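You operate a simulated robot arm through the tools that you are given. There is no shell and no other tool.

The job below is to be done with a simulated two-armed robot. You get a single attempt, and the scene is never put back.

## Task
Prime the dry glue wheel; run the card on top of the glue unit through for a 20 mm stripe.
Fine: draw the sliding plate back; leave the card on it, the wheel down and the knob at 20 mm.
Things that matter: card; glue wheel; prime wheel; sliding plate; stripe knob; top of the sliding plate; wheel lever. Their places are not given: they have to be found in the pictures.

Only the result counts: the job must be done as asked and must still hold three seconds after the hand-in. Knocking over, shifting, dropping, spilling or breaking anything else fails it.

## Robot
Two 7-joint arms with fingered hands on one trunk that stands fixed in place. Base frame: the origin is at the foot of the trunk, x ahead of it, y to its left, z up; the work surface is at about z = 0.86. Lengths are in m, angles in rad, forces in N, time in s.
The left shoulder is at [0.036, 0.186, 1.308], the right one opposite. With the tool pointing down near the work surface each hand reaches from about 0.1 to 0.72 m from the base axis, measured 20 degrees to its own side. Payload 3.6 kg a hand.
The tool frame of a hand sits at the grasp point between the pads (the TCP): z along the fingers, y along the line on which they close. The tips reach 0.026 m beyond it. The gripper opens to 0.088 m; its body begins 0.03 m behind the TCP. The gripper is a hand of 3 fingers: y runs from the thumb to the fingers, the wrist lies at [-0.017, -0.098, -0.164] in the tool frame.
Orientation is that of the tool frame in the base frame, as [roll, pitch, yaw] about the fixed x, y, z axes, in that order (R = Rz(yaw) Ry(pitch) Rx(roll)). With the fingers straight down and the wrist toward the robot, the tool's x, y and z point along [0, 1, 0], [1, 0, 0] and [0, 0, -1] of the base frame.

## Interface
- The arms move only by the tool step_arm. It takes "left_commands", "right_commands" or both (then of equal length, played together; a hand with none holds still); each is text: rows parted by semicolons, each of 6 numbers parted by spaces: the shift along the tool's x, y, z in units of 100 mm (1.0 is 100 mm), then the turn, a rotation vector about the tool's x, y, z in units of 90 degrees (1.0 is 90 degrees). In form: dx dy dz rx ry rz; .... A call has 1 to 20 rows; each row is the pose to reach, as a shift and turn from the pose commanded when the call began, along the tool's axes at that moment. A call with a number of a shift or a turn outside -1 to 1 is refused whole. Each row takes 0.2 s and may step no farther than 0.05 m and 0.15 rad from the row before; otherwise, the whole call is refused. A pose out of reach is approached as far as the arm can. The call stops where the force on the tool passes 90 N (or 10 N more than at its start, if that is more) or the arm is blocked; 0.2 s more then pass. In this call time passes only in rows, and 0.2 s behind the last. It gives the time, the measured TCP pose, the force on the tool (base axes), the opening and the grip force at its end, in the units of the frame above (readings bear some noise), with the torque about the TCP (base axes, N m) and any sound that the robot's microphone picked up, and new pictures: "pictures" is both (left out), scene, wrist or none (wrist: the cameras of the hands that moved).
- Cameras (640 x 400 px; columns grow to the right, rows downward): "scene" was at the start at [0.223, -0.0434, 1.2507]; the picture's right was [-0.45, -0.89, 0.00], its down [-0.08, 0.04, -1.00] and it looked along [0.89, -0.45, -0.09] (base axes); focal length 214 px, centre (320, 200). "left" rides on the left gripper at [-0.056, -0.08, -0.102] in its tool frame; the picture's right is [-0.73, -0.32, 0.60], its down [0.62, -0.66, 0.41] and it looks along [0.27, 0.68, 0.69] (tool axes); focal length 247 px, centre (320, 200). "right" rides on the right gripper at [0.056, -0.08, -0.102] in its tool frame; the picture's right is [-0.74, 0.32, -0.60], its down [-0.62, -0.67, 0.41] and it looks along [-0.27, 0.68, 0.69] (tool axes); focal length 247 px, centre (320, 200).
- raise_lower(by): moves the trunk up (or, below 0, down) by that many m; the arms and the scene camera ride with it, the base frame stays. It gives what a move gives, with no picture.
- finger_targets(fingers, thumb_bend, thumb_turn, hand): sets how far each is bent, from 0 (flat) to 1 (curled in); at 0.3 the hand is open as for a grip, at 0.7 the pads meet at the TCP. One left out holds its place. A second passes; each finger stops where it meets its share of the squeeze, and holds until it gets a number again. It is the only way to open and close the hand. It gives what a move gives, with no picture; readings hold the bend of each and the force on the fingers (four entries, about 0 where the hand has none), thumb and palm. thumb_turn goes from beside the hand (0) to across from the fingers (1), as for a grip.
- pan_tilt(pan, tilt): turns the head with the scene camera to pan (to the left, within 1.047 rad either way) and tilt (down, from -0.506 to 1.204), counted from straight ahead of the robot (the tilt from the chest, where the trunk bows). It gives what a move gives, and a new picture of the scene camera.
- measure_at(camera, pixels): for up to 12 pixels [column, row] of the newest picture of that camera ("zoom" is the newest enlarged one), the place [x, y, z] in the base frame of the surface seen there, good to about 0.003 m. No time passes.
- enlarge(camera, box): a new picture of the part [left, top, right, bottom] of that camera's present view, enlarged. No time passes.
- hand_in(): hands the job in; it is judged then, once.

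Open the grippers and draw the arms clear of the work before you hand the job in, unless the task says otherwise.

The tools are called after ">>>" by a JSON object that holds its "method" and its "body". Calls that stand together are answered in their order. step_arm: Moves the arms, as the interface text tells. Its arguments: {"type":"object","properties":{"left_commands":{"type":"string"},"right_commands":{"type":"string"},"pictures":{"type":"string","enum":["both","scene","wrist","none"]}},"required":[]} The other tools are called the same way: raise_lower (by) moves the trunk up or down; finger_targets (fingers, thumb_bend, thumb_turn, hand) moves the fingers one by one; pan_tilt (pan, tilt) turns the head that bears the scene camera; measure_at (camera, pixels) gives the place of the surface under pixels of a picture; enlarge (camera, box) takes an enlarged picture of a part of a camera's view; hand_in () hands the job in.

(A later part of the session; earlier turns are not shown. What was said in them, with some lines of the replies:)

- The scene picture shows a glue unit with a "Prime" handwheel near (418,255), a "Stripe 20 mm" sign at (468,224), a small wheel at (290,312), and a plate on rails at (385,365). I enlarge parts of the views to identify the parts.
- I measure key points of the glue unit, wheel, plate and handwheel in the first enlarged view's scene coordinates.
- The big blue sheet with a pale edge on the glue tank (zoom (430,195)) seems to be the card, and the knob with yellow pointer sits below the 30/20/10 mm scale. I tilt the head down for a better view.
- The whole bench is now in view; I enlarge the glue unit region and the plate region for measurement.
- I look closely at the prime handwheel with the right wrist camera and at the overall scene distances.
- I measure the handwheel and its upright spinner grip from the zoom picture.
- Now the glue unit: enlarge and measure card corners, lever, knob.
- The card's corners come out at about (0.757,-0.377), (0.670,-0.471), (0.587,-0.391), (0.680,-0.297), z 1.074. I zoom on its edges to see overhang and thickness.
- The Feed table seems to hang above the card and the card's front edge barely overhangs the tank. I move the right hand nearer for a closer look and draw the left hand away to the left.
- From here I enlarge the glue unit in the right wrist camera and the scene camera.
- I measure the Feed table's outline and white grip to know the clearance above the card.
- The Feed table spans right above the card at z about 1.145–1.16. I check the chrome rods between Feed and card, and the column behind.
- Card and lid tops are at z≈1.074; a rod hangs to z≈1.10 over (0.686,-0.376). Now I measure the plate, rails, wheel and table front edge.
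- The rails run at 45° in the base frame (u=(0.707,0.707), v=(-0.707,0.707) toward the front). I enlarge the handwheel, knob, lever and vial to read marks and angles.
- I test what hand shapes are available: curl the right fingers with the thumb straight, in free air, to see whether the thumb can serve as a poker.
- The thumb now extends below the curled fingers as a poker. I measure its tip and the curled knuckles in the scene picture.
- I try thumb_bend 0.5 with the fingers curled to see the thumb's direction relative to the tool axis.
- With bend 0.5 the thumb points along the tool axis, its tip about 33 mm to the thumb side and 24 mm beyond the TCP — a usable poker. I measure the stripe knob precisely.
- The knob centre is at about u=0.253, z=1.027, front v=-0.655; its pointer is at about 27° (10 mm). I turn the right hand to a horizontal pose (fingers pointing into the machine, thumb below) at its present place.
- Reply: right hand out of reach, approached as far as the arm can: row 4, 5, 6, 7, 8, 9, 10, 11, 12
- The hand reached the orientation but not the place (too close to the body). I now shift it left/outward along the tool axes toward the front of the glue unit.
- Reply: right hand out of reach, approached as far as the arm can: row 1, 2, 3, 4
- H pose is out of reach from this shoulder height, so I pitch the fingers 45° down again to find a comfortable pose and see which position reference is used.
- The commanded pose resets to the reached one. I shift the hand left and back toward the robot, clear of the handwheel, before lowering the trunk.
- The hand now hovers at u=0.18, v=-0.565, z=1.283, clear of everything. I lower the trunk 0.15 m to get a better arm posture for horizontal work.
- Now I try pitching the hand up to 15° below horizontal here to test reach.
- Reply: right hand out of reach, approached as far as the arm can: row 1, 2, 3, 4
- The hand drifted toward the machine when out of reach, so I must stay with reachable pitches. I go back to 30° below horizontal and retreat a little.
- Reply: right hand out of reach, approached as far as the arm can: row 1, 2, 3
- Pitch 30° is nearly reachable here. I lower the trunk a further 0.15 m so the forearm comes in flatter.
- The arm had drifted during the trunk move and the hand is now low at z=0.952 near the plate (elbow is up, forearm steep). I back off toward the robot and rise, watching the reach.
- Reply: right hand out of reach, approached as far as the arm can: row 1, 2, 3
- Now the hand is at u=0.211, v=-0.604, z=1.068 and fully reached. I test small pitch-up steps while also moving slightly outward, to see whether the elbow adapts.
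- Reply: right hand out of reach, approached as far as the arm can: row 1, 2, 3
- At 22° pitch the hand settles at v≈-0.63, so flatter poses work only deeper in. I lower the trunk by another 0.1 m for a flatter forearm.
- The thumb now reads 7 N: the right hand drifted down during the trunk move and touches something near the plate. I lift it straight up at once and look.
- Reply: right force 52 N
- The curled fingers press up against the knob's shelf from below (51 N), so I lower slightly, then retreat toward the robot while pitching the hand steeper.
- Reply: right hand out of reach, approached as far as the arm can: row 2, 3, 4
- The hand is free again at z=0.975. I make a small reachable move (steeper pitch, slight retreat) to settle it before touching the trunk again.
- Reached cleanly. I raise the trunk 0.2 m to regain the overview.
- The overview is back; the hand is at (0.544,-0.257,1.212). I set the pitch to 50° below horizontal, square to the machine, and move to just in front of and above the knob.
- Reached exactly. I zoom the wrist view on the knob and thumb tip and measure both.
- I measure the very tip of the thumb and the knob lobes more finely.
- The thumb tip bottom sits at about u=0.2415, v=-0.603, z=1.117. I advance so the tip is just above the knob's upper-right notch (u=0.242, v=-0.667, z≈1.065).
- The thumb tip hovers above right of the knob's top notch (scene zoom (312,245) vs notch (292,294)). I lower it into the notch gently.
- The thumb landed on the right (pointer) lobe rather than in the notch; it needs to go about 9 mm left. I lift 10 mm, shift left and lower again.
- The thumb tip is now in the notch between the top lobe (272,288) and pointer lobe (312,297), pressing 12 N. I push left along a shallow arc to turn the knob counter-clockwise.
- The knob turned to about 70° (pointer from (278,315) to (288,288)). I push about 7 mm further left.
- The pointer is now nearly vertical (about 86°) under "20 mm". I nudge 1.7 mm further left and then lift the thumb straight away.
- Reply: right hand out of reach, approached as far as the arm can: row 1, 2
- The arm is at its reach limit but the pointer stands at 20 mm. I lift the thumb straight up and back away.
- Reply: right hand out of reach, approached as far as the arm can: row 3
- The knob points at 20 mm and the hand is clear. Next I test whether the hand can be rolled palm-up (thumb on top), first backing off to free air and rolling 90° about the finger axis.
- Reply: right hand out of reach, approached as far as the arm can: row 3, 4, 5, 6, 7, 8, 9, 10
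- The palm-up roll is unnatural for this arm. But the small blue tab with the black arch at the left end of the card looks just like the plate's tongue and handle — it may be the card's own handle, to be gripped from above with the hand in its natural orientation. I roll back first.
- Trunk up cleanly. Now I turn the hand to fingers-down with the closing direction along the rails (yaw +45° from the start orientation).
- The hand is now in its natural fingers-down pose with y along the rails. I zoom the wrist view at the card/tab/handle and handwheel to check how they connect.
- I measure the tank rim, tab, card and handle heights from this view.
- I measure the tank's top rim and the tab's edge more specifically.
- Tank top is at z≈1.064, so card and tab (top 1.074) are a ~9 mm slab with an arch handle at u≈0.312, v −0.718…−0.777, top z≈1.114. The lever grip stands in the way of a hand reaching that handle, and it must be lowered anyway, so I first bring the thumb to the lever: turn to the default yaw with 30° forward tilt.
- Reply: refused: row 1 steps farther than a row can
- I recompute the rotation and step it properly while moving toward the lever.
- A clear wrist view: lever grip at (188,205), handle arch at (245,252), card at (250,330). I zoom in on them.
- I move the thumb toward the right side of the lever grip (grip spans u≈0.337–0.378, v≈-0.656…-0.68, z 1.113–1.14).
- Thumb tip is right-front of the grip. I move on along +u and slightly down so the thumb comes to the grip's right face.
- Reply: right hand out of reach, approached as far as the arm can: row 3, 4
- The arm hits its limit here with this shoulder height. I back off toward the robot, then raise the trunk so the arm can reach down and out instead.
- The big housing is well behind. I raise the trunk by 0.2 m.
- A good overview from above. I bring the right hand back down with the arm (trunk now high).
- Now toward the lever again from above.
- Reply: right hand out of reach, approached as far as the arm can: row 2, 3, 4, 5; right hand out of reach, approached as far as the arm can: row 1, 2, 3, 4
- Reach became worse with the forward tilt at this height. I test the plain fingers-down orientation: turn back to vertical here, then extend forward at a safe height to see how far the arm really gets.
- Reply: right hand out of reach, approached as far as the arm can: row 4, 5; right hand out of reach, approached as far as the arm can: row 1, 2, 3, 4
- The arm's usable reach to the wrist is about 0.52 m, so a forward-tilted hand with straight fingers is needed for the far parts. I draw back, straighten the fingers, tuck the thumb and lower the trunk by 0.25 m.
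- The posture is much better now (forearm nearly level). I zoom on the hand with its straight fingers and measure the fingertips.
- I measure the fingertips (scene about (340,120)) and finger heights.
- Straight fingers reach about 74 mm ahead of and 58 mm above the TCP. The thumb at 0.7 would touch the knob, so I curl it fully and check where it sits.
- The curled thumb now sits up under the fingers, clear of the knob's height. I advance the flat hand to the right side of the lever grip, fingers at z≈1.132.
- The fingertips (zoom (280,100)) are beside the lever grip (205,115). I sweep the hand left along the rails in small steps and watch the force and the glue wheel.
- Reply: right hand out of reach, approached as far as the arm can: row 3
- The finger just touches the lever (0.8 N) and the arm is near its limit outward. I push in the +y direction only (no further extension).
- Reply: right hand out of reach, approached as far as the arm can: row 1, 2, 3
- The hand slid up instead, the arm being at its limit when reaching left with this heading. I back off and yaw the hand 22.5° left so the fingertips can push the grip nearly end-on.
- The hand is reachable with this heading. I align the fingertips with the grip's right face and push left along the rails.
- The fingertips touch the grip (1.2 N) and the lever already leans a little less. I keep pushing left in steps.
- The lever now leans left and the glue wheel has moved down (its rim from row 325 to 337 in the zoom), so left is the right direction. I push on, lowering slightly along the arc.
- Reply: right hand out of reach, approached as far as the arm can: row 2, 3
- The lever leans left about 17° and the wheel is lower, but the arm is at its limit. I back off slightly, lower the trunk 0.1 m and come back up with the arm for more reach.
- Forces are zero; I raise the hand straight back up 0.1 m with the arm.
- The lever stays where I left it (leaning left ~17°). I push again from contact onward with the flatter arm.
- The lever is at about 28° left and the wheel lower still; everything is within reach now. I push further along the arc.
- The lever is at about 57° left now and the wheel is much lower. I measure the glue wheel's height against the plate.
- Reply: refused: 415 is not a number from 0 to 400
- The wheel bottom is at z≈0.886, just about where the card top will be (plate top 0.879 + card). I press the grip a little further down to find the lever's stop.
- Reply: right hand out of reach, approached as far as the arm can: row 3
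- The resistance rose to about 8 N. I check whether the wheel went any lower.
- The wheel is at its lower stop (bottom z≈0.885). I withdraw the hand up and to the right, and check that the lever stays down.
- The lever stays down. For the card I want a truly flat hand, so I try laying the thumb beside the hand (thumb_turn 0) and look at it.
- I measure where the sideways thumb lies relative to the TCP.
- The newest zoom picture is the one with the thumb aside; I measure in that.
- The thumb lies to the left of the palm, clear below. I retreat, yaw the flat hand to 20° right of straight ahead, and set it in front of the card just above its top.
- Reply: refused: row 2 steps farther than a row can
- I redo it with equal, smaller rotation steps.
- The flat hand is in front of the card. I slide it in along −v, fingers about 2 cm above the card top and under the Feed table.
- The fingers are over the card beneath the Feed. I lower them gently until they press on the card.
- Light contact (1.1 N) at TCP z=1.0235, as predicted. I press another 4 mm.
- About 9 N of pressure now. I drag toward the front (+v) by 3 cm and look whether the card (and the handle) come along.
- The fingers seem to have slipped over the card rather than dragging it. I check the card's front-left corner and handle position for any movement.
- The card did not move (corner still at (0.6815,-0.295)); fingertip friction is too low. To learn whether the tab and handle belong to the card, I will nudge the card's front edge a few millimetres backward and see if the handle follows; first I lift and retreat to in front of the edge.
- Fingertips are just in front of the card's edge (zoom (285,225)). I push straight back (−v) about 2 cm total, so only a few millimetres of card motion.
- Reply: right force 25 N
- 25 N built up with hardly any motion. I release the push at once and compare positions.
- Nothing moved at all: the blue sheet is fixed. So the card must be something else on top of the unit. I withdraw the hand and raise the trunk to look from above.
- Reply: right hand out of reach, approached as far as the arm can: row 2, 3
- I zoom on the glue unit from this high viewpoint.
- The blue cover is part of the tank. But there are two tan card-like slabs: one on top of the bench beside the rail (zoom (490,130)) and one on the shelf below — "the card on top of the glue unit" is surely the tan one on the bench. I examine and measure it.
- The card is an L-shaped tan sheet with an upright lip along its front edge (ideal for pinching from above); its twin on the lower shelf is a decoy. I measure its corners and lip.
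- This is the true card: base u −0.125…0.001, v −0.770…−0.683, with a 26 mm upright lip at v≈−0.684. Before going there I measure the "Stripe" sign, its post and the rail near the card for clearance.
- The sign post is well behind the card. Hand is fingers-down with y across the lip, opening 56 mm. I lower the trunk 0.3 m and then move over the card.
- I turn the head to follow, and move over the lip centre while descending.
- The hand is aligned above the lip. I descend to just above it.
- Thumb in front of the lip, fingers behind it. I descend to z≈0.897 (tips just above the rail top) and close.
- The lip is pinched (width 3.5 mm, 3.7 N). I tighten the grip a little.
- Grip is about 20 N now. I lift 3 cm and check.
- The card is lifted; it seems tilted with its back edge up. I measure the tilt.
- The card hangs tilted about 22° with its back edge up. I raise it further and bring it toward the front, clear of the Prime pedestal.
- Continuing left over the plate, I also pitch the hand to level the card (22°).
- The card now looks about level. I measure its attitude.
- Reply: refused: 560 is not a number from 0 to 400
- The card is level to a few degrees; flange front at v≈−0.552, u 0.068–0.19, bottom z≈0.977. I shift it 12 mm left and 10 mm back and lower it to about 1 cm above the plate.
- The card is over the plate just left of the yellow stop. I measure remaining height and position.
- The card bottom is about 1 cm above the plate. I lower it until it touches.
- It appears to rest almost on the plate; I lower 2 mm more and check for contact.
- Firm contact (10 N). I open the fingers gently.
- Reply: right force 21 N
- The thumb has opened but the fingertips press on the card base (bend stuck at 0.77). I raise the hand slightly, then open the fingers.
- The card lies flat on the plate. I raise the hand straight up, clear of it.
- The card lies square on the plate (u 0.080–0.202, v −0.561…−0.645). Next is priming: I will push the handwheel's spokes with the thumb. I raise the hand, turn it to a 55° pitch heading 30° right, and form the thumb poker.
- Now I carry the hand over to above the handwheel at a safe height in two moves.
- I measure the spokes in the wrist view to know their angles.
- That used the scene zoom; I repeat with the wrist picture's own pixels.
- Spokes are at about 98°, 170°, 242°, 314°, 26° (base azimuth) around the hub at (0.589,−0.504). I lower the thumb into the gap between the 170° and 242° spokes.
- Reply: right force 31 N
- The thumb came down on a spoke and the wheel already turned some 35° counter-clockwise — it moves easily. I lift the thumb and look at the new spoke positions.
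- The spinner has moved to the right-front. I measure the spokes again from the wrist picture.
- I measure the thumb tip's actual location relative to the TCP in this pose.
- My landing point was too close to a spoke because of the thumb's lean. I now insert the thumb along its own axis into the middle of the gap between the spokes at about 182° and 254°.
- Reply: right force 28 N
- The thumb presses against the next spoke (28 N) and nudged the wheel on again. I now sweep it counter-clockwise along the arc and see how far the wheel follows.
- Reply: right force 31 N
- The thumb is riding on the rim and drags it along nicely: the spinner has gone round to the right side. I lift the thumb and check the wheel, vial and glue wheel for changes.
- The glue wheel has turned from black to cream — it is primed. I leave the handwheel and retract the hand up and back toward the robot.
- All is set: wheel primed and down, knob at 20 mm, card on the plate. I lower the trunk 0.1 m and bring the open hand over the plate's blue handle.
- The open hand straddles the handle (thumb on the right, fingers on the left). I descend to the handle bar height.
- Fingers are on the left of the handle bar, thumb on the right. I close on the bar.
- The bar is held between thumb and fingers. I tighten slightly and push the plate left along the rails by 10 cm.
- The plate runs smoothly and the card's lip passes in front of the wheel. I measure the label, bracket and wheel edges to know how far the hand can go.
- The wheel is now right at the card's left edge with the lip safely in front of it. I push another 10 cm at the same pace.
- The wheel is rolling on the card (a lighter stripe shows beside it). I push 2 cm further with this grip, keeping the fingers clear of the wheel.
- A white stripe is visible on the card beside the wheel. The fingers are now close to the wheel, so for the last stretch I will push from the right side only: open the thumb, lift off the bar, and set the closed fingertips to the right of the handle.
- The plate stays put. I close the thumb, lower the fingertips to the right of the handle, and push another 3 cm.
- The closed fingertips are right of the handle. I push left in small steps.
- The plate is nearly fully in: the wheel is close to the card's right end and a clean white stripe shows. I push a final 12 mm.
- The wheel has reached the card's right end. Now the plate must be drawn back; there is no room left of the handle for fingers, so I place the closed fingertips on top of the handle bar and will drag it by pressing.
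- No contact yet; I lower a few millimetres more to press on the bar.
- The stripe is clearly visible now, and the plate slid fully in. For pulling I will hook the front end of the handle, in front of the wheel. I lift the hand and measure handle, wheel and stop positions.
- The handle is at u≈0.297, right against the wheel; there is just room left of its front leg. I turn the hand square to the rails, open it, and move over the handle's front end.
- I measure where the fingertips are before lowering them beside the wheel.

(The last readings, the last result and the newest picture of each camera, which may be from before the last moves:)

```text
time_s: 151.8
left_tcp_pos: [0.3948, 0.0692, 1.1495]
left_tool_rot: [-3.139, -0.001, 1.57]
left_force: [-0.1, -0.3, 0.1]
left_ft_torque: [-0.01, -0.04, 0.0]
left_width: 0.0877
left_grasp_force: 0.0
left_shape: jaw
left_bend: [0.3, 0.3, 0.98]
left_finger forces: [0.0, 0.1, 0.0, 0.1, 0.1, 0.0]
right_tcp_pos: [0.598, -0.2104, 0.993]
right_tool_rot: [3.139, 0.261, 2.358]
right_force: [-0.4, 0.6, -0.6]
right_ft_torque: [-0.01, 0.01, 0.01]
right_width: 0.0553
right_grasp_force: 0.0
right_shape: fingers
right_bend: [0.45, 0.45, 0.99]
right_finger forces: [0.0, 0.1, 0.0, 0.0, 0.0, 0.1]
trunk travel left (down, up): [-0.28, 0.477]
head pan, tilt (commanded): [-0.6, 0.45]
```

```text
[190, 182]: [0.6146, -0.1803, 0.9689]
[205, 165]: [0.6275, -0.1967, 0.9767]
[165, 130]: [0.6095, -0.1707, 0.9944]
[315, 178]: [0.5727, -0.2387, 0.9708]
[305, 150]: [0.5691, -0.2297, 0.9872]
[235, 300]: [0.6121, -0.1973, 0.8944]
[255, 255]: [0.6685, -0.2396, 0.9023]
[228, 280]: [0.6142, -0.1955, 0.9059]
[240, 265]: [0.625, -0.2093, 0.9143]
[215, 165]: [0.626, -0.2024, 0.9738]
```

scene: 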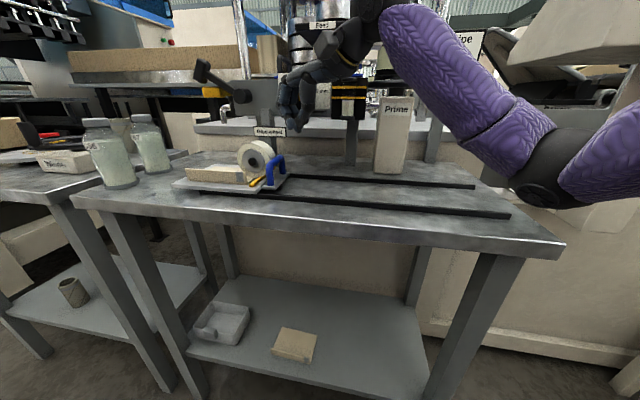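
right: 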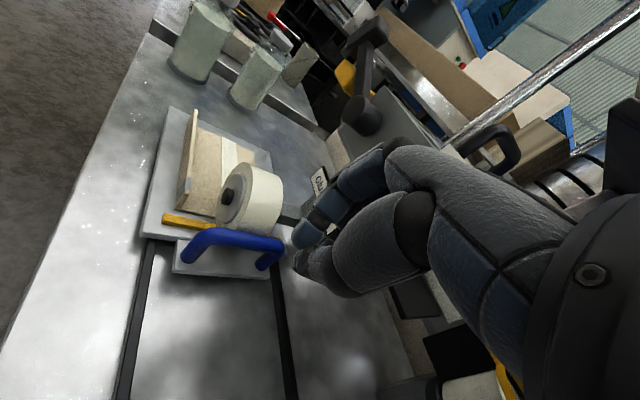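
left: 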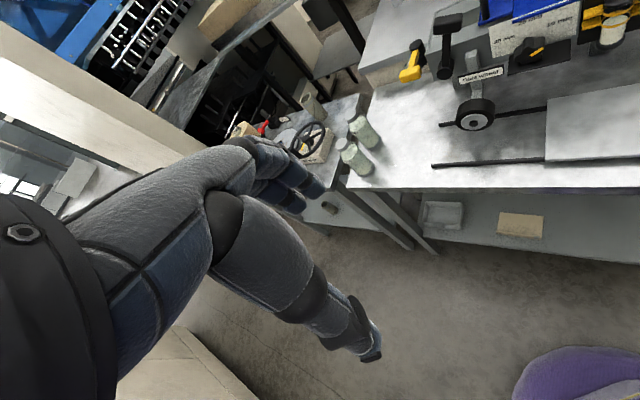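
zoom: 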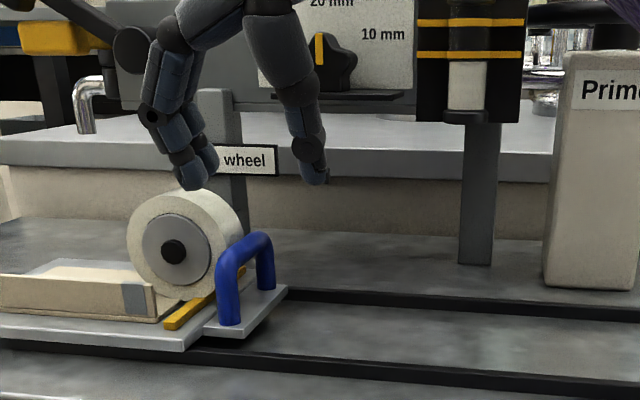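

The back finger would brush the tyre and the handle leg, so I shift 12 mm toward the front and 6 mm left, then lower beside the handle's front leg.

>>> {"method": "step_arm", "body": {"right_commands": "0.116 0.06 -0.031 0 0 0; 0.183 0.06 0.22 0 0 0; 0.251 0.06 0.471 0 0 0; 0.307 0.06 0.684 0 0 0; 0.307 0.06 0.684 0 0 0", "pictures": "both"}}

>>> {"method": "enlarge", "body": {"camera": "scene", "box": [210, 110, 340, 210]}}

>>> {"method": "enlarge", "body": {"camera": "right", "box": [140, 100, 420, 360]}}

```text
time_s: 153.0
left_tcp_pos: [0.3953, 0.07, 1.1484]
left_tool_rot: [-3.141, 0.0, 1.57]
left_force: [-0.1, -0.2, 0.4]
left_ft_torque: [-0.03, 0.02, 0.01]
left_width: 0.0878
left_grasp_force: 0.1
left_shape: jaw
left_bend: [0.3, 0.3, 0.98]
left_finger forces: [0.0, 0.0, 0.0, 0.1, 0.0, 0.0]
right_tcp_pos: [0.5941, -0.1967, 0.9183]
right_tool_rot: [3.139, 0.262, 2.358]
right_force: [1.0, 0.3, 0.3]
right_ft_torque: [-0.04, 0.03, 0.0]
right_width: 0.0554
right_grasp_force: 0.0
right_shape: fingers
right_bend: [0.45, 0.45, 0.99]
right_finger forces: [0.1, 0.0, 0.0, 0.0, 0.0, 0.0]
trunk travel left (down, up): [-0.28, 0.477]
head pan, tilt (commanded): [-0.6, 0.45]
```

scene: 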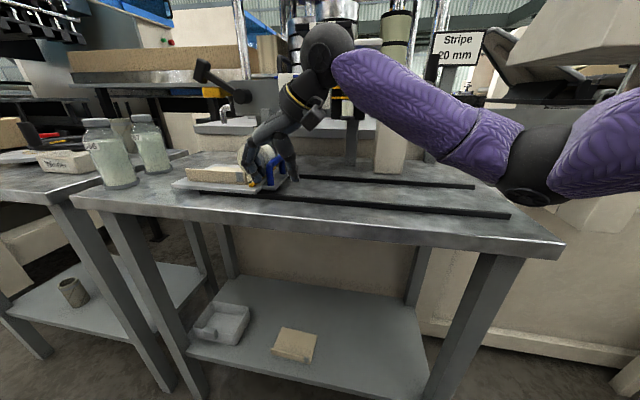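
right: 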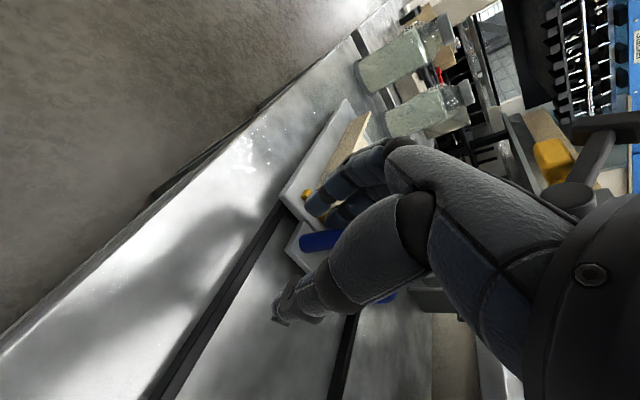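

```text
4.00 times, centred on (275, 160) of scene
```

zoom: 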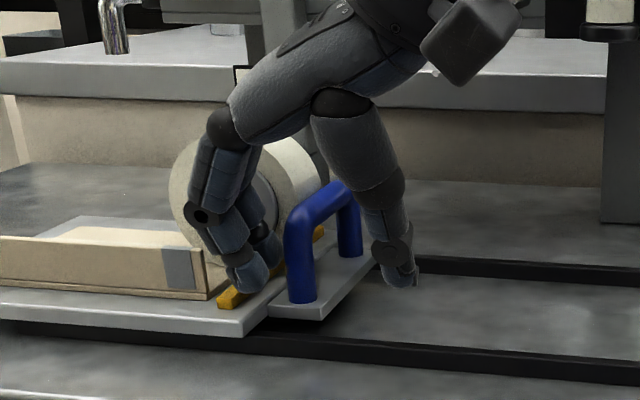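

```text
1.54 times, centred on (280, 230) of right
```

zoom: 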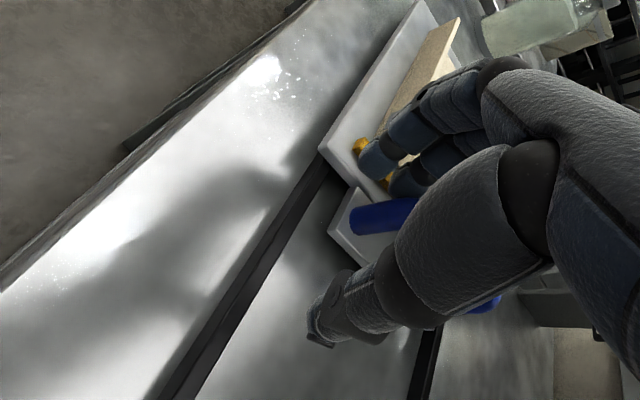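

Fingers are left of the handle's front leg, thumb on the right, touching nothing. I close on the handle and draw the plate back.

>>> {"method": "finger_targets", "body": {"hand": "right", "fingers": 0.68, "thumb_bend": 0.68}}

>>> {"method": "step_arm", "body": {"right_commands": "0 -0.2 0 0 0 0; 0 -0.4 0 0 0 0; 0 -0.6 0 0 0 0; 0 -0.8 0 0 0 0; 0 -1.0 0 0 0 0", "pictures": "both"}}

>>> {"method": "enlarge", "body": {"camera": "scene", "box": [210, 110, 370, 220]}}

```text
time_s: 154.0
left_tcp_pos: [0.3959, 0.0695, 1.1483]
left_tool_rot: [-3.14, 0.0, 1.572]
left_force: [0.7, 0.3, 0.4]
left_ft_torque: [0.02, 0.0, -0.02]
left_width: 0.0879
left_grasp_force: 0.0
left_shape: jaw
left_bend: [0.3, 0.3, 0.98]
left_finger forces: [0.0, 0.0, 0.0, 0.0, 0.0, 0.0]
right_tcp_pos: [0.5937, -0.1967, 0.9184]
right_tool_rot: [3.141, 0.263, 2.355]
right_force: [-1.3, 0.9, -0.3]
right_ft_torque: [0.03, 0.03, 0.0]
right_width: 0.0065
right_grasp_force: 0.9
right_shape: fingers
right_bend: [0.68, 0.68, 1.0]
right_finger forces: [0.0, 0.0, 0.0, 0.0, 1.7, 0.0]
trunk travel left (down, up): [-0.28, 0.477]
head pan, tilt (commanded): [-0.6, 0.45]
```

```text
time_s: 155.2
left_tcp_pos: [0.3946, 0.0703, 1.149]
left_tool_rot: [3.141, -0.001, 1.572]
left_force: [-0.5, 0.3, -0.7]
left_ft_torque: [-0.03, -0.02, -0.01]
left_width: 0.0878
left_grasp_force: 0.0
left_shape: jaw
left_bend: [0.3, 0.3, 0.98]
left_finger forces: [0.0, 0.0, 0.0, 0.0, 0.1, 0.0]
right_tcp_pos: [0.5216, -0.2678, 0.9195]
right_tool_rot: [-3.14, 0.263, 2.358]
right_force: [-2.4, -0.1, -0.3]
right_ft_torque: [0.0, 0.02, -0.02]
right_width: 0.0091
right_grasp_force: 1.0
right_shape: fingers
right_bend: [0.68, 0.66, 1.0]
right_finger forces: [0.1, 0.0, 0.0, 0.1, 1.8, 0.0]
trunk travel left (down, up): [-0.28, 0.477]
head pan, tilt (commanded): [-0.6, 0.45]
```

scene: 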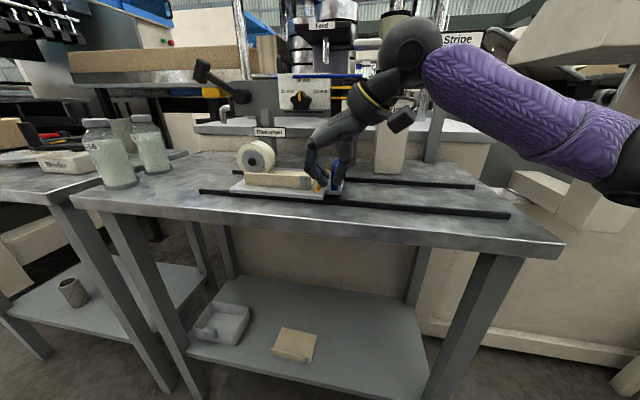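
right: 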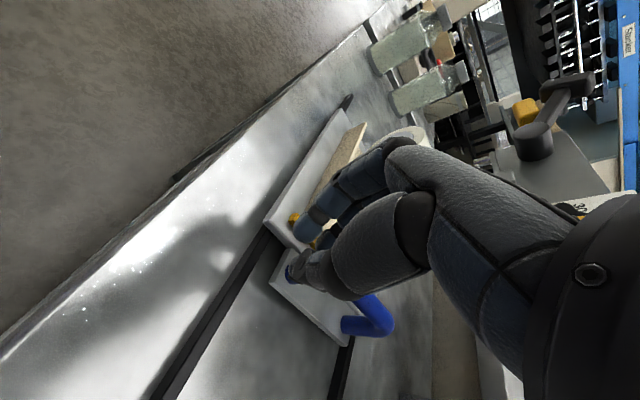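

```text
3.64 times, centred on (290, 165) of scene
```

zoom: 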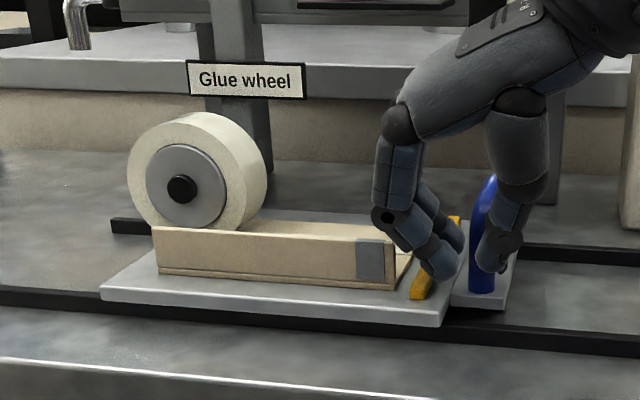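

The plate follows smoothly, wheel rolling back over the card. I continue drawing it back.

>>> {"method": "step_arm", "body": {"right_commands": "0 -0.2 0 0 0 0; 0 -0.4 0 0 0 0; 0 -0.6 0 0 0 0; 0 -0.8 0 0 0 0; 0 -1.0 0 0 0 0", "pictures": "both"}}

>>> {"method": "enlarge", "body": {"camera": "scene", "box": [220, 110, 420, 230]}}

```text
time_s: 156.4
left_tcp_pos: [0.394, 0.0705, 1.1494]
left_tool_rot: [-3.142, 0.0, 1.571]
left_force: [-0.3, -0.4, 0.1]
left_ft_torque: [0.02, 0.04, -0.02]
left_width: 0.0877
left_grasp_force: 0.2
left_shape: jaw
left_bend: [0.3, 0.3, 0.98]
left_finger forces: [0.0, 0.0, 0.1, 0.0, 0.0, 0.0]
right_tcp_pos: [0.4497, -0.3388, 0.9194]
right_tool_rot: [3.141, 0.262, 2.357]
right_force: [-2.7, -0.4, 0.0]
right_ft_torque: [0.03, 0.03, -0.03]
right_width: 0.0091
right_grasp_force: 1.0
right_shape: fingers
right_bend: [0.68, 0.66, 1.0]
right_finger forces: [0.1, 0.0, 0.0, 0.0, 1.9, 0.0]
trunk travel left (down, up): [-0.28, 0.477]
head pan, tilt (commanded): [-0.6, 0.45]
```

scene: 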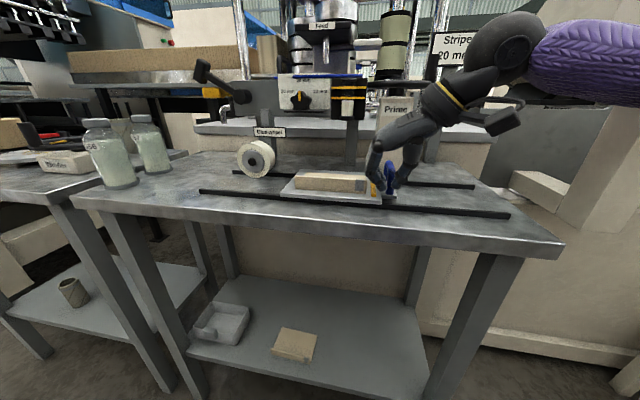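
right: 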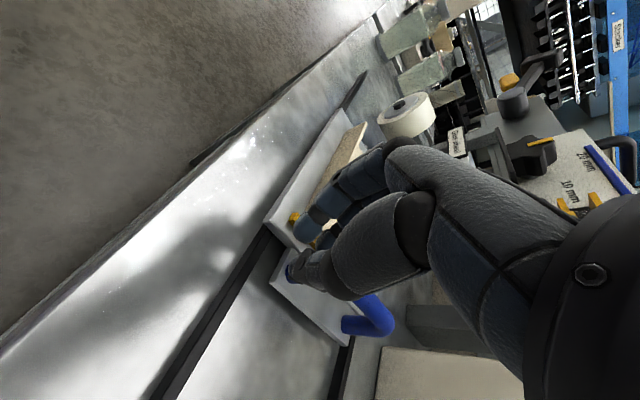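

```text
3.20 times, centred on (320, 170) of scene
```

zoom: 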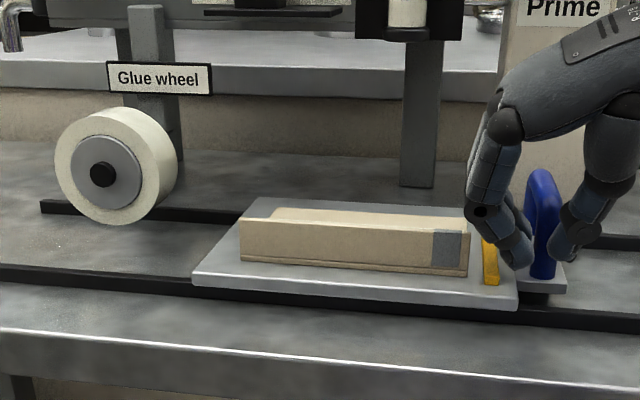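

The plate is nearly home. I draw it the remaining ~4–5 cm, watching for the end stop.

>>> {"method": "step_arm", "body": {"right_commands": "0 -0.15 0 0 0 0; 0 -0.3 0 0 0 0; 0 -0.4 0 0 0 0; 0 -0.46 0 0 0 0", "pictures": "both"}}

>>> {"method": "enlarge", "body": {"camera": "scene", "box": [220, 110, 440, 240]}}

```text
time_s: 157.4
left_tcp_pos: [0.3955, 0.0704, 1.1506]
left_tool_rot: [-3.14, 0.001, 1.573]
left_force: [-0.5, 0.2, -0.1]
left_ft_torque: [0.0, -0.01, -0.01]
left_width: 0.0876
left_grasp_force: 0.0
left_shape: jaw
left_bend: [0.3, 0.3, 0.98]
left_finger forces: [0.0, 0.0, 0.1, 0.0, 0.0, 0.0]
right_tcp_pos: [0.42, -0.37, 0.9192]
right_tool_rot: [3.138, 0.261, 2.356]
right_force: [2.4, 2.3, 0.4]
right_ft_torque: [0.02, -0.05, 0.05]
right_width: 0.0097
right_grasp_force: 2.0
right_shape: fingers
right_bend: [0.66, 0.68, 1.0]
right_finger forces: [0.0, 3.7, 0.0, 0.1, 0.0, 0.0]
trunk travel left (down, up): [-0.28, 0.477]
head pan, tilt (commanded): [-0.6, 0.45]
```

scene: 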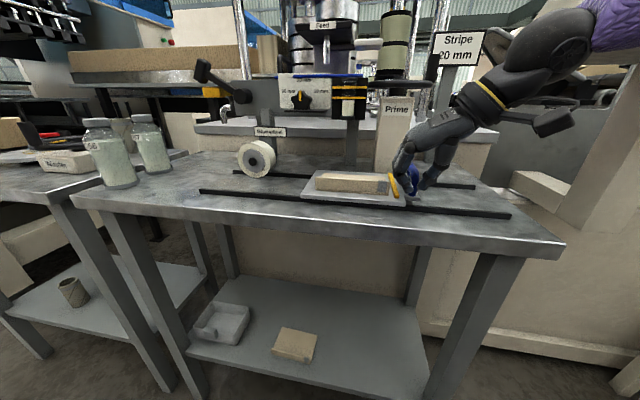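
right: 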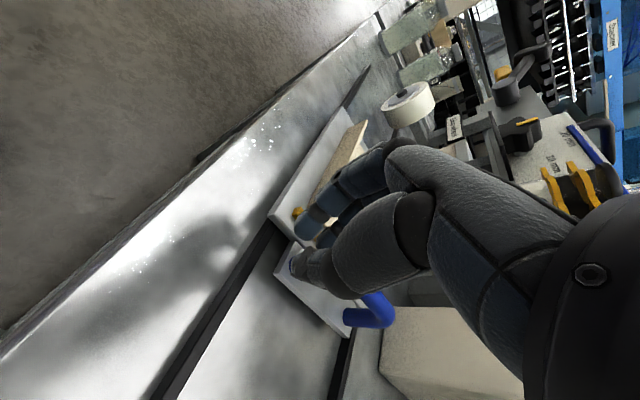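

```text
2.91 times, centred on (330, 175) of scene
```

zoom: 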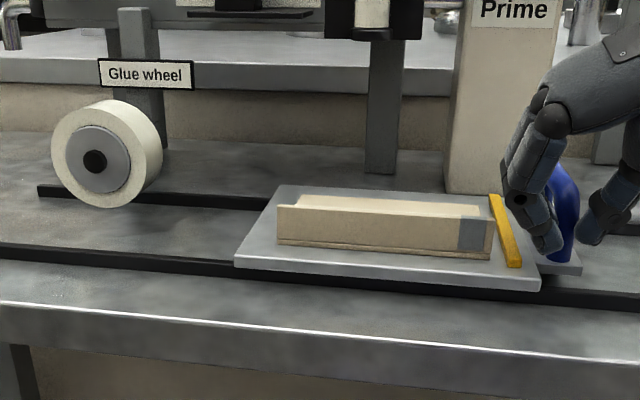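

The fingers now feel 3.7 N along the rails — probably the end stop. I pull 6 mm more to confirm.

>>> {"method": "step_arm", "body": {"right_commands": "0 -0.03 0 0 0 0; 0 -0.06 0 0 0 0", "pictures": "scene"}}

>>> {"method": "enlarge", "body": {"camera": "scene", "box": [290, 150, 440, 230]}}

>>> {"method": "measure_at", "body": {"camera": "zoom", "pixels": [[95, 190], [120, 100], [490, 225], [395, 120], [105, 125], [420, 140], [300, 130], [425, 175], [440, 130]]}}

```text
time_s: 158.0
left_tcp_pos: [0.3947, 0.0703, 1.1486]
left_tool_rot: [-3.139, 0.002, 1.573]
left_force: [-0.4, 1.1, -0.2]
left_ft_torque: [0.0, 0.02, 0.01]
left_width: 0.0877
left_grasp_force: 0.0
left_shape: jaw
left_bend: [0.3, 0.3, 0.98]
left_finger forces: [0.0, 0.0, 0.1, 0.0, 0.1, 0.1]
right_tcp_pos: [0.4154, -0.373, 0.9197]
right_tool_rot: [3.136, 0.263, 2.359]
right_force: [6.8, 9.9, 3.6]
right_ft_torque: [0.19, -0.16, 0.21]
right_width: 0.0136
right_grasp_force: 5.8
right_shape: fingers
right_bend: [0.62, 0.68, 1.0]
right_finger forces: [0.1, 11.4, 0.1, 0.0, 0.0, 0.0]
trunk travel left (down, up): [-0.28, 0.477]
head pan, tilt (commanded): [-0.6, 0.45]
```

scene: 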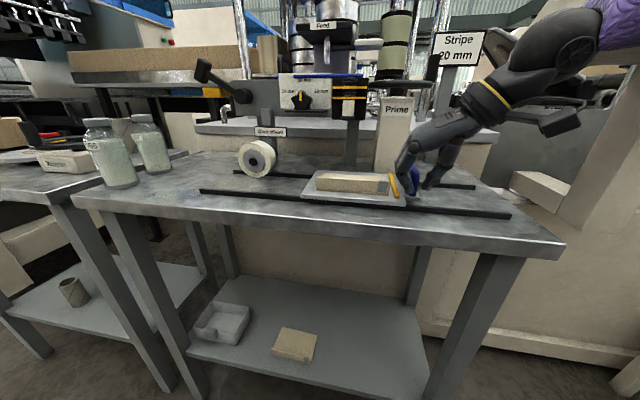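

```text
4.27 times, centred on (365, 190) of scene
```

zoom: 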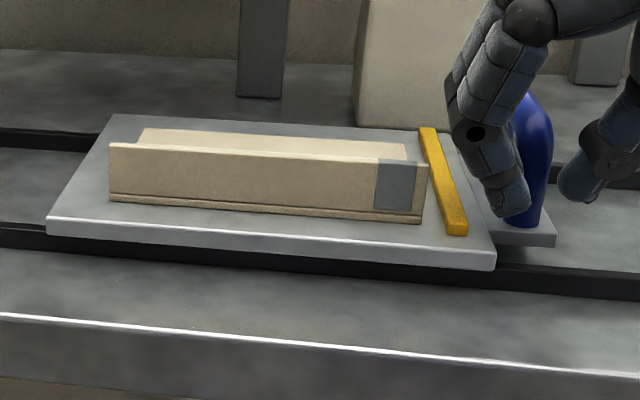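

```text
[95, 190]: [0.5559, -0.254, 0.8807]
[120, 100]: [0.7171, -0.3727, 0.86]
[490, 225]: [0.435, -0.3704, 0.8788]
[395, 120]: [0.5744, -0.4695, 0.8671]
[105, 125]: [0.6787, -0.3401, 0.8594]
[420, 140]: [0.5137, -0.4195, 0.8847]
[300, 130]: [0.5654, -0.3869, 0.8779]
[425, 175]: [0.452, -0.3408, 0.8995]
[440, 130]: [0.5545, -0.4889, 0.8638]
```

The plate is at its end stop (11 N), back where it started. I ease off, open only the thumb and lift straight up so that nothing touches the card.

>>> {"method": "step_arm", "body": {"right_commands": "0 0.03 0 0 0 0; 0 0.06 0 0 0 0", "pictures": "none"}}

>>> {"method": "finger_targets", "body": {"hand": "right", "thumb_bend": 0.4}}

>>> {"method": "step_arm", "body": {"right_commands": "-0.062 0 -0.232 0 0 0; -0.124 0 -0.464 0 0 0; -0.186 0 -0.695 0 0 0; -0.25 0 -0.927 0 0 0", "pictures": "both"}}

>>> {"method": "enlarge", "body": {"camera": "scene", "box": [220, 110, 440, 240]}}

```text
time_s: 158.6
left_tcp_pos: [0.3953, 0.0705, 1.1496]
left_tool_rot: [-3.141, 0.0, 1.571]
left_force: [0.9, 0.2, -0.1]
left_ft_torque: [-0.02, 0.01, 0.02]
left_width: 0.0876
left_grasp_force: 0.0
left_shape: jaw
left_bend: [0.3, 0.3, 0.98]
left_finger forces: [0.1, 0.0, 0.0, 0.1, 0.0, 0.0]
right_tcp_pos: [0.4185, -0.3716, 0.9185]
right_tool_rot: [-3.141, 0.262, 2.358]
right_force: [1.7, 5.1, 1.9]
right_ft_torque: [0.07, -0.05, 0.12]
right_width: 0.0107
right_grasp_force: 3.1
right_shape: fingers
right_bend: [0.65, 0.68, 1.0]
right_finger forces: [0.0, 5.5, 0.0, 0.1, 0.0, 0.0]
trunk travel left (down, up): [-0.28, 0.477]
head pan, tilt (commanded): [-0.6, 0.45]
```

```text
time_s: 159.6
left_tcp_pos: [0.3956, 0.0701, 1.1478]
left_tool_rot: [-3.14, 0.0, 1.57]
left_force: [0.1, -0.8, -0.5]
left_ft_torque: [-0.02, 0.01, -0.01]
left_width: 0.0878
left_grasp_force: 0.1
left_shape: jaw
left_bend: [0.3, 0.3, 0.98]
left_finger forces: [0.0, 0.0, 0.1, 0.0, 0.0, 0.0]
right_tcp_pos: [0.4179, -0.3706, 0.9192]
right_tool_rot: [3.138, 0.262, 2.357]
right_force: [0.8, 3.9, 1.8]
right_ft_torque: [0.07, -0.07, 0.12]
right_width: 0.0393
right_grasp_force: 2.1
right_shape: fingers
right_bend: [0.65, 0.4, 0.99]
right_finger forces: [0.0, 4.8, 0.1, 0.1, 0.1, 0.1]
trunk travel left (down, up): [-0.28, 0.477]
head pan, tilt (commanded): [-0.6, 0.45]
```

```text
time_s: 160.6
left_tcp_pos: [0.396, 0.0699, 1.1485]
left_tool_rot: [-3.14, -0.002, 1.572]
left_force: [0.1, 0.0, -0.6]
left_ft_torque: [-0.01, -0.01, -0.02]
left_width: 0.0879
left_grasp_force: 0.0
left_shape: jaw
left_bend: [0.3, 0.3, 0.98]
left_finger forces: [0.1, 0.0, 0.0, 0.0, 0.1, 0.1]
right_tcp_pos: [0.4182, -0.3722, 1.0145]
right_tool_rot: [3.141, 0.263, 2.358]
right_force: [0.5, 0.2, 0.6]
right_ft_torque: [0.01, 0.01, 0.03]
right_width: 0.0365
right_grasp_force: 0.0
right_shape: fingers
right_bend: [0.68, 0.4, 0.99]
right_finger forces: [0.0, 0.0, 0.0, 0.0, 0.1, 0.1]
trunk travel left (down, up): [-0.28, 0.477]
head pan, tilt (commanded): [-0.6, 0.45]
```

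scene: 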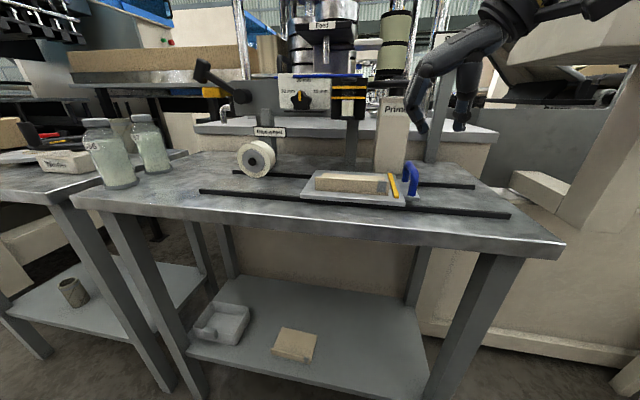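
right: 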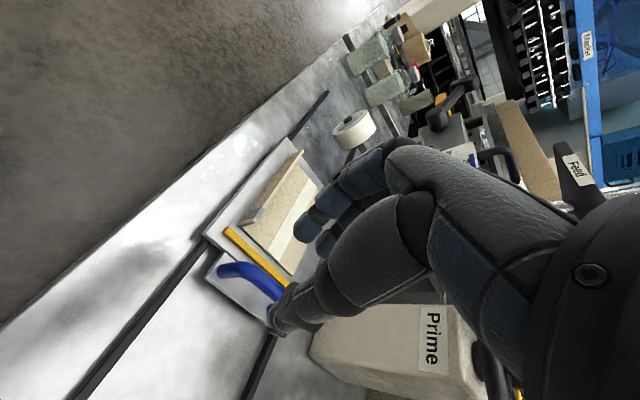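

```text
2.91 times, centred on (330, 175) of scene
```

zoom: 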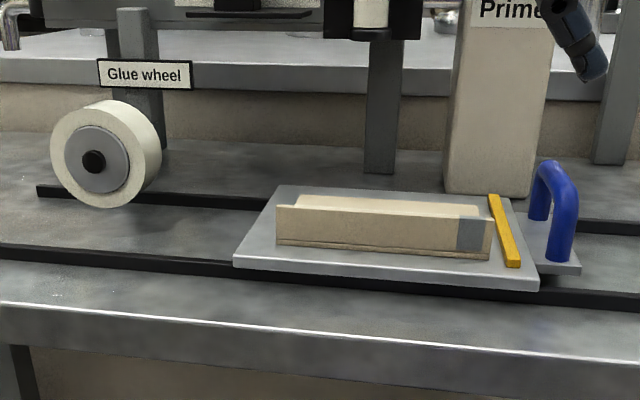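

The hand is clear and the card shows a white stripe. I retract further and inspect the stripe, knob, lever and wheel.

>>> {"method": "enlarge", "body": {"camera": "right", "box": [190, 130, 340, 290]}}

>>> {"method": "step_arm", "body": {"right_commands": "-0.1 -0.3 -0.2 0 0 0; -0.2 -0.6 -0.4 0 0 0; -0.2 -0.9 -0.6 0 0 0; -0.2 -1.0 -0.8 0 0 0", "pictures": "none"}}

>>> {"method": "raise_lower", "body": {"by": 0.3}}

>>> {"method": "pan_tilt", "body": {"pan": -0.55, "tilt": 0.6}}

>>> {"method": "enlarge", "body": {"camera": "scene", "box": [230, 150, 430, 290]}}

```text
2.50 times, centred on (265, 210) of right
```

zoom: 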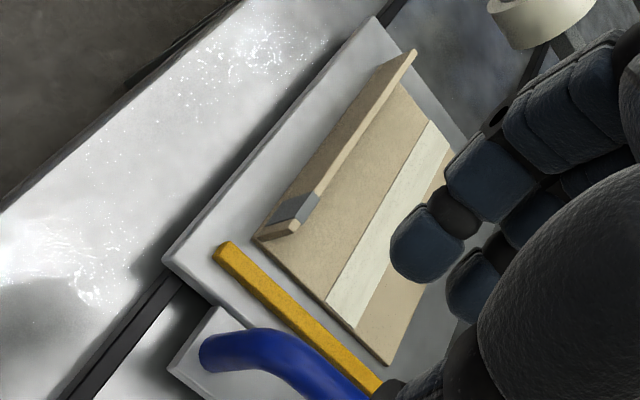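

```text
time_s: 161.6
left_tcp_pos: [0.3955, 0.0691, 1.1482]
left_tool_rot: [3.141, 0.001, 1.573]
left_force: [-0.2, 0.1, 0.7]
left_ft_torque: [0.01, -0.01, -0.01]
left_width: 0.0879
left_grasp_force: 0.1
left_shape: jaw
left_bend: [0.3, 0.3, 0.98]
left_finger forces: [0.1, 0.0, 0.0, 0.0, 0.1, 0.1]
right_tcp_pos: [0.3468, -0.4392, 1.0961]
right_tool_rot: [3.139, 0.261, 2.356]
right_force: [-0.1, 0.0, 0.1]
right_ft_torque: [0.0, -0.02, 0.02]
right_width: 0.0362
right_grasp_force: 0.0
right_shape: fingers
right_bend: [0.68, 0.4, 0.99]
right_finger forces: [0.0, 0.0, 0.0, 0.1, 0.0, 0.0]
trunk travel left (down, up): [-0.28, 0.477]
head pan, tilt (commanded): [-0.6, 0.45]
```

```text
time_s: 164.6
left_tcp_pos: [0.3948, 0.0695, 1.4483]
left_tool_rot: [-3.14, 0.001, 1.57]
left_force: [0.1, 0.4, 0.0]
left_ft_torque: [-0.01, 0.04, -0.01]
left_width: 0.0876
left_grasp_force: 0.1
left_shape: jaw
left_bend: [0.3, 0.3, 0.98]
left_finger forces: [0.1, 0.1, 0.1, 0.0, 0.0, 0.0]
right_tcp_pos: [0.3484, -0.4406, 1.3971]
right_tool_rot: [3.14, 0.261, 2.358]
right_force: [1.0, 0.6, 0.4]
right_ft_torque: [0.03, 0.02, 0.03]
right_width: 0.0361
right_grasp_force: 0.2
right_shape: fingers
right_bend: [0.68, 0.4, 0.99]
right_finger forces: [0.0, 0.0, 0.0, 0.0, 0.0, 0.0]
trunk travel left (down, up): [-0.58, 0.177]
head pan, tilt (commanded): [-0.6, 0.45]
```

```text
time_s: 165.3
left_tcp_pos: [0.3949, 0.0701, 1.4489]
left_tool_rot: [3.141, 0.0, 1.569]
left_force: [0.3, 0.7, 0.1]
left_ft_torque: [0.01, -0.01, 0.0]
left_width: 0.0878
left_grasp_force: 0.1
left_shape: jaw
left_bend: [0.3, 0.3, 0.98]
left_finger forces: [0.0, 0.0, 0.1, 0.0, 0.0, 0.0]
right_tcp_pos: [0.3484, -0.4407, 1.3972]
right_tool_rot: [3.141, 0.26, 2.357]
right_force: [-0.7, 0.8, 0.1]
right_ft_torque: [-0.04, -0.02, -0.03]
right_width: 0.0363
right_grasp_force: 0.2
right_shape: fingers
right_bend: [0.68, 0.4, 0.99]
right_finger forces: [0.0, 0.0, 0.1, 0.0, 0.0, 0.1]
trunk travel left (down, up): [-0.58, 0.177]
head pan, tilt (commanded): [-0.55, 0.6]
```

scene: 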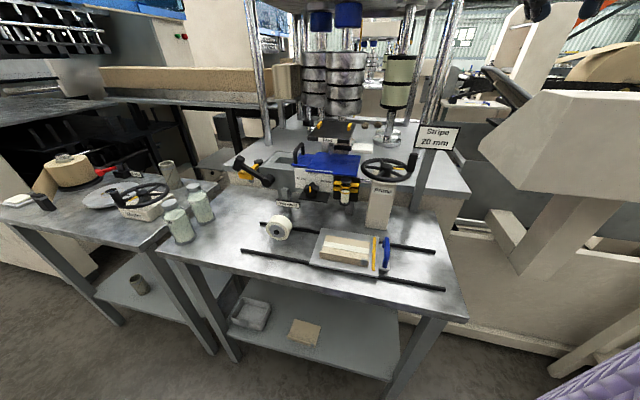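

```text
2.86 times, centred on (330, 220) of scene
```

zoom: 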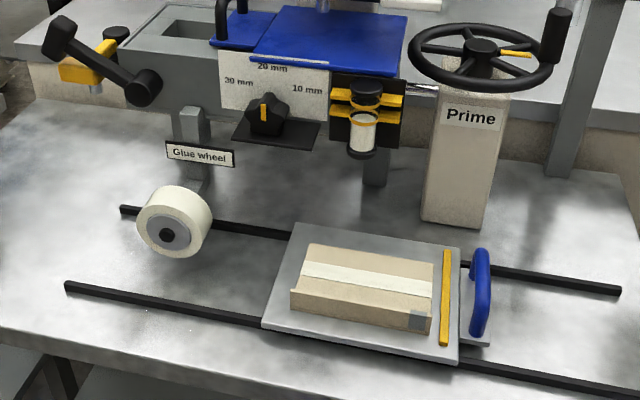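

A full-length white stripe runs along the card, the plate is back, the wheel is down and coated. I open the hand and verify the knob and lever closely.

>>> {"method": "finger_targets", "body": {"hand": "right", "fingers": 0.3, "thumb_bend": 0.3, "thumb_turn": 1.0}}

>>> {"method": "enlarge", "body": {"camera": "scene", "box": [235, 150, 355, 230]}}

>>> {"method": "enlarge", "body": {"camera": "scene", "box": [305, 220, 405, 290]}}

>>> {"method": "enlarge", "body": {"camera": "scene", "box": [0, 130, 240, 300]}}

```text
time_s: 166.3
left_tcp_pos: [0.3944, 0.0697, 1.4473]
left_tool_rot: [3.141, 0.0, 1.571]
left_force: [0.5, -0.3, -0.1]
left_ft_torque: [-0.02, -0.02, -0.01]
left_width: 0.0874
left_grasp_force: 0.0
left_shape: jaw
left_bend: [0.3, 0.3, 0.98]
left_finger forces: [0.1, 0.1, 0.1, 0.0, 0.0, 0.0]
right_tcp_pos: [0.3468, -0.4418, 1.397]
right_tool_rot: [3.141, 0.261, 2.359]
right_force: [0.2, -0.7, 0.7]
right_ft_torque: [-0.02, 0.0, 0.0]
right_width: 0.0883
right_grasp_force: 0.1
right_shape: fingers
right_bend: [0.3, 0.3, 0.98]
right_finger forces: [0.1, 0.1, 0.1, 0.0, 0.0, 0.1]
trunk travel left (down, up): [-0.58, 0.177]
head pan, tilt (commanded): [-0.55, 0.6]
```

```text
5.00 times, centred on (295, 190) of scene
```

zoom: 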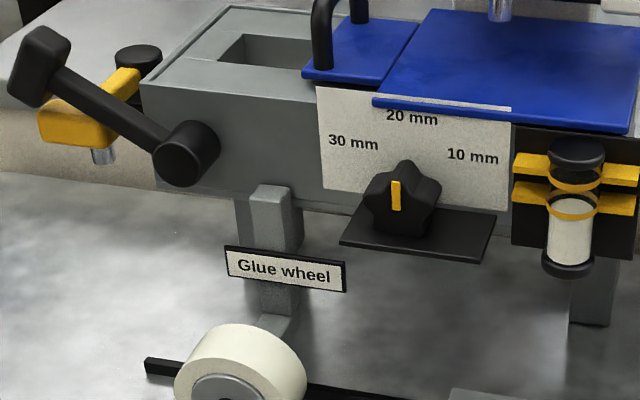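

```text
5.71 times, centred on (355, 255) of scene
```

zoom: 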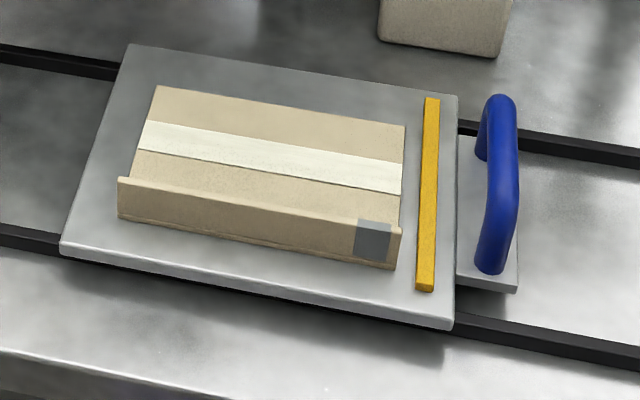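

```text
2.35 times, centred on (120, 215) of scene
```

zoom: 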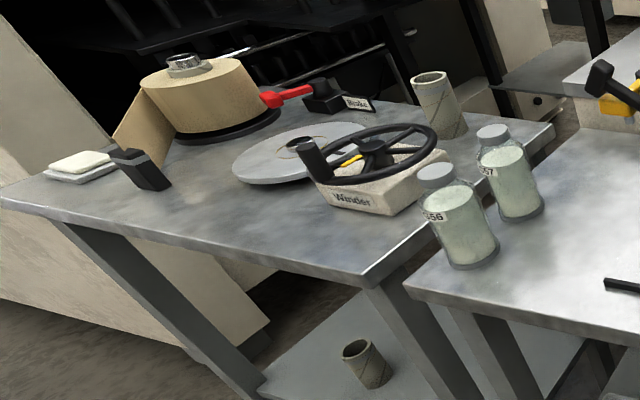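

The stripe covers the full card, the knob points at 20 mm, the lever and wheel are down, the plate is back, and both hands are open and clear. I hand the job in.

>>> {"method": "hand_in", "body": {}}

```text
The job is handed in.
```

The job is handed in. I don't have the verdict yet, only what the last pictures showed.

- **Priming:** I turned the Prime handwheel part of a turn. The glue wheel then changed from black to cream, so I stopped.
- **Stripe:** The knob points at 20 mm. A white stripe runs the full length of the card; its width looks right by eye, but I didn't measure it.
- **Plate and card:** The plate is drawn back to its end stop with the card still lying on it.
- **Wheel:** The lever is at its lower stop and the wheel stays down.
- **Robot:** Both hands are open and clear of the work.

There were a few unplanned touches along the way:

- **Knob shelf:** The right hand pressed up under the shelf below the knob with about 51 N.
- **Blue tank cover:** I first took the cover for the card and pushed it with about 25 N. It didn't move.
- **Handwheel:** A finger was pressing on something, most likely the rim, with about 8 N while the trunk came down after priming.

In the later pictures nothing else looked moved or damaged.
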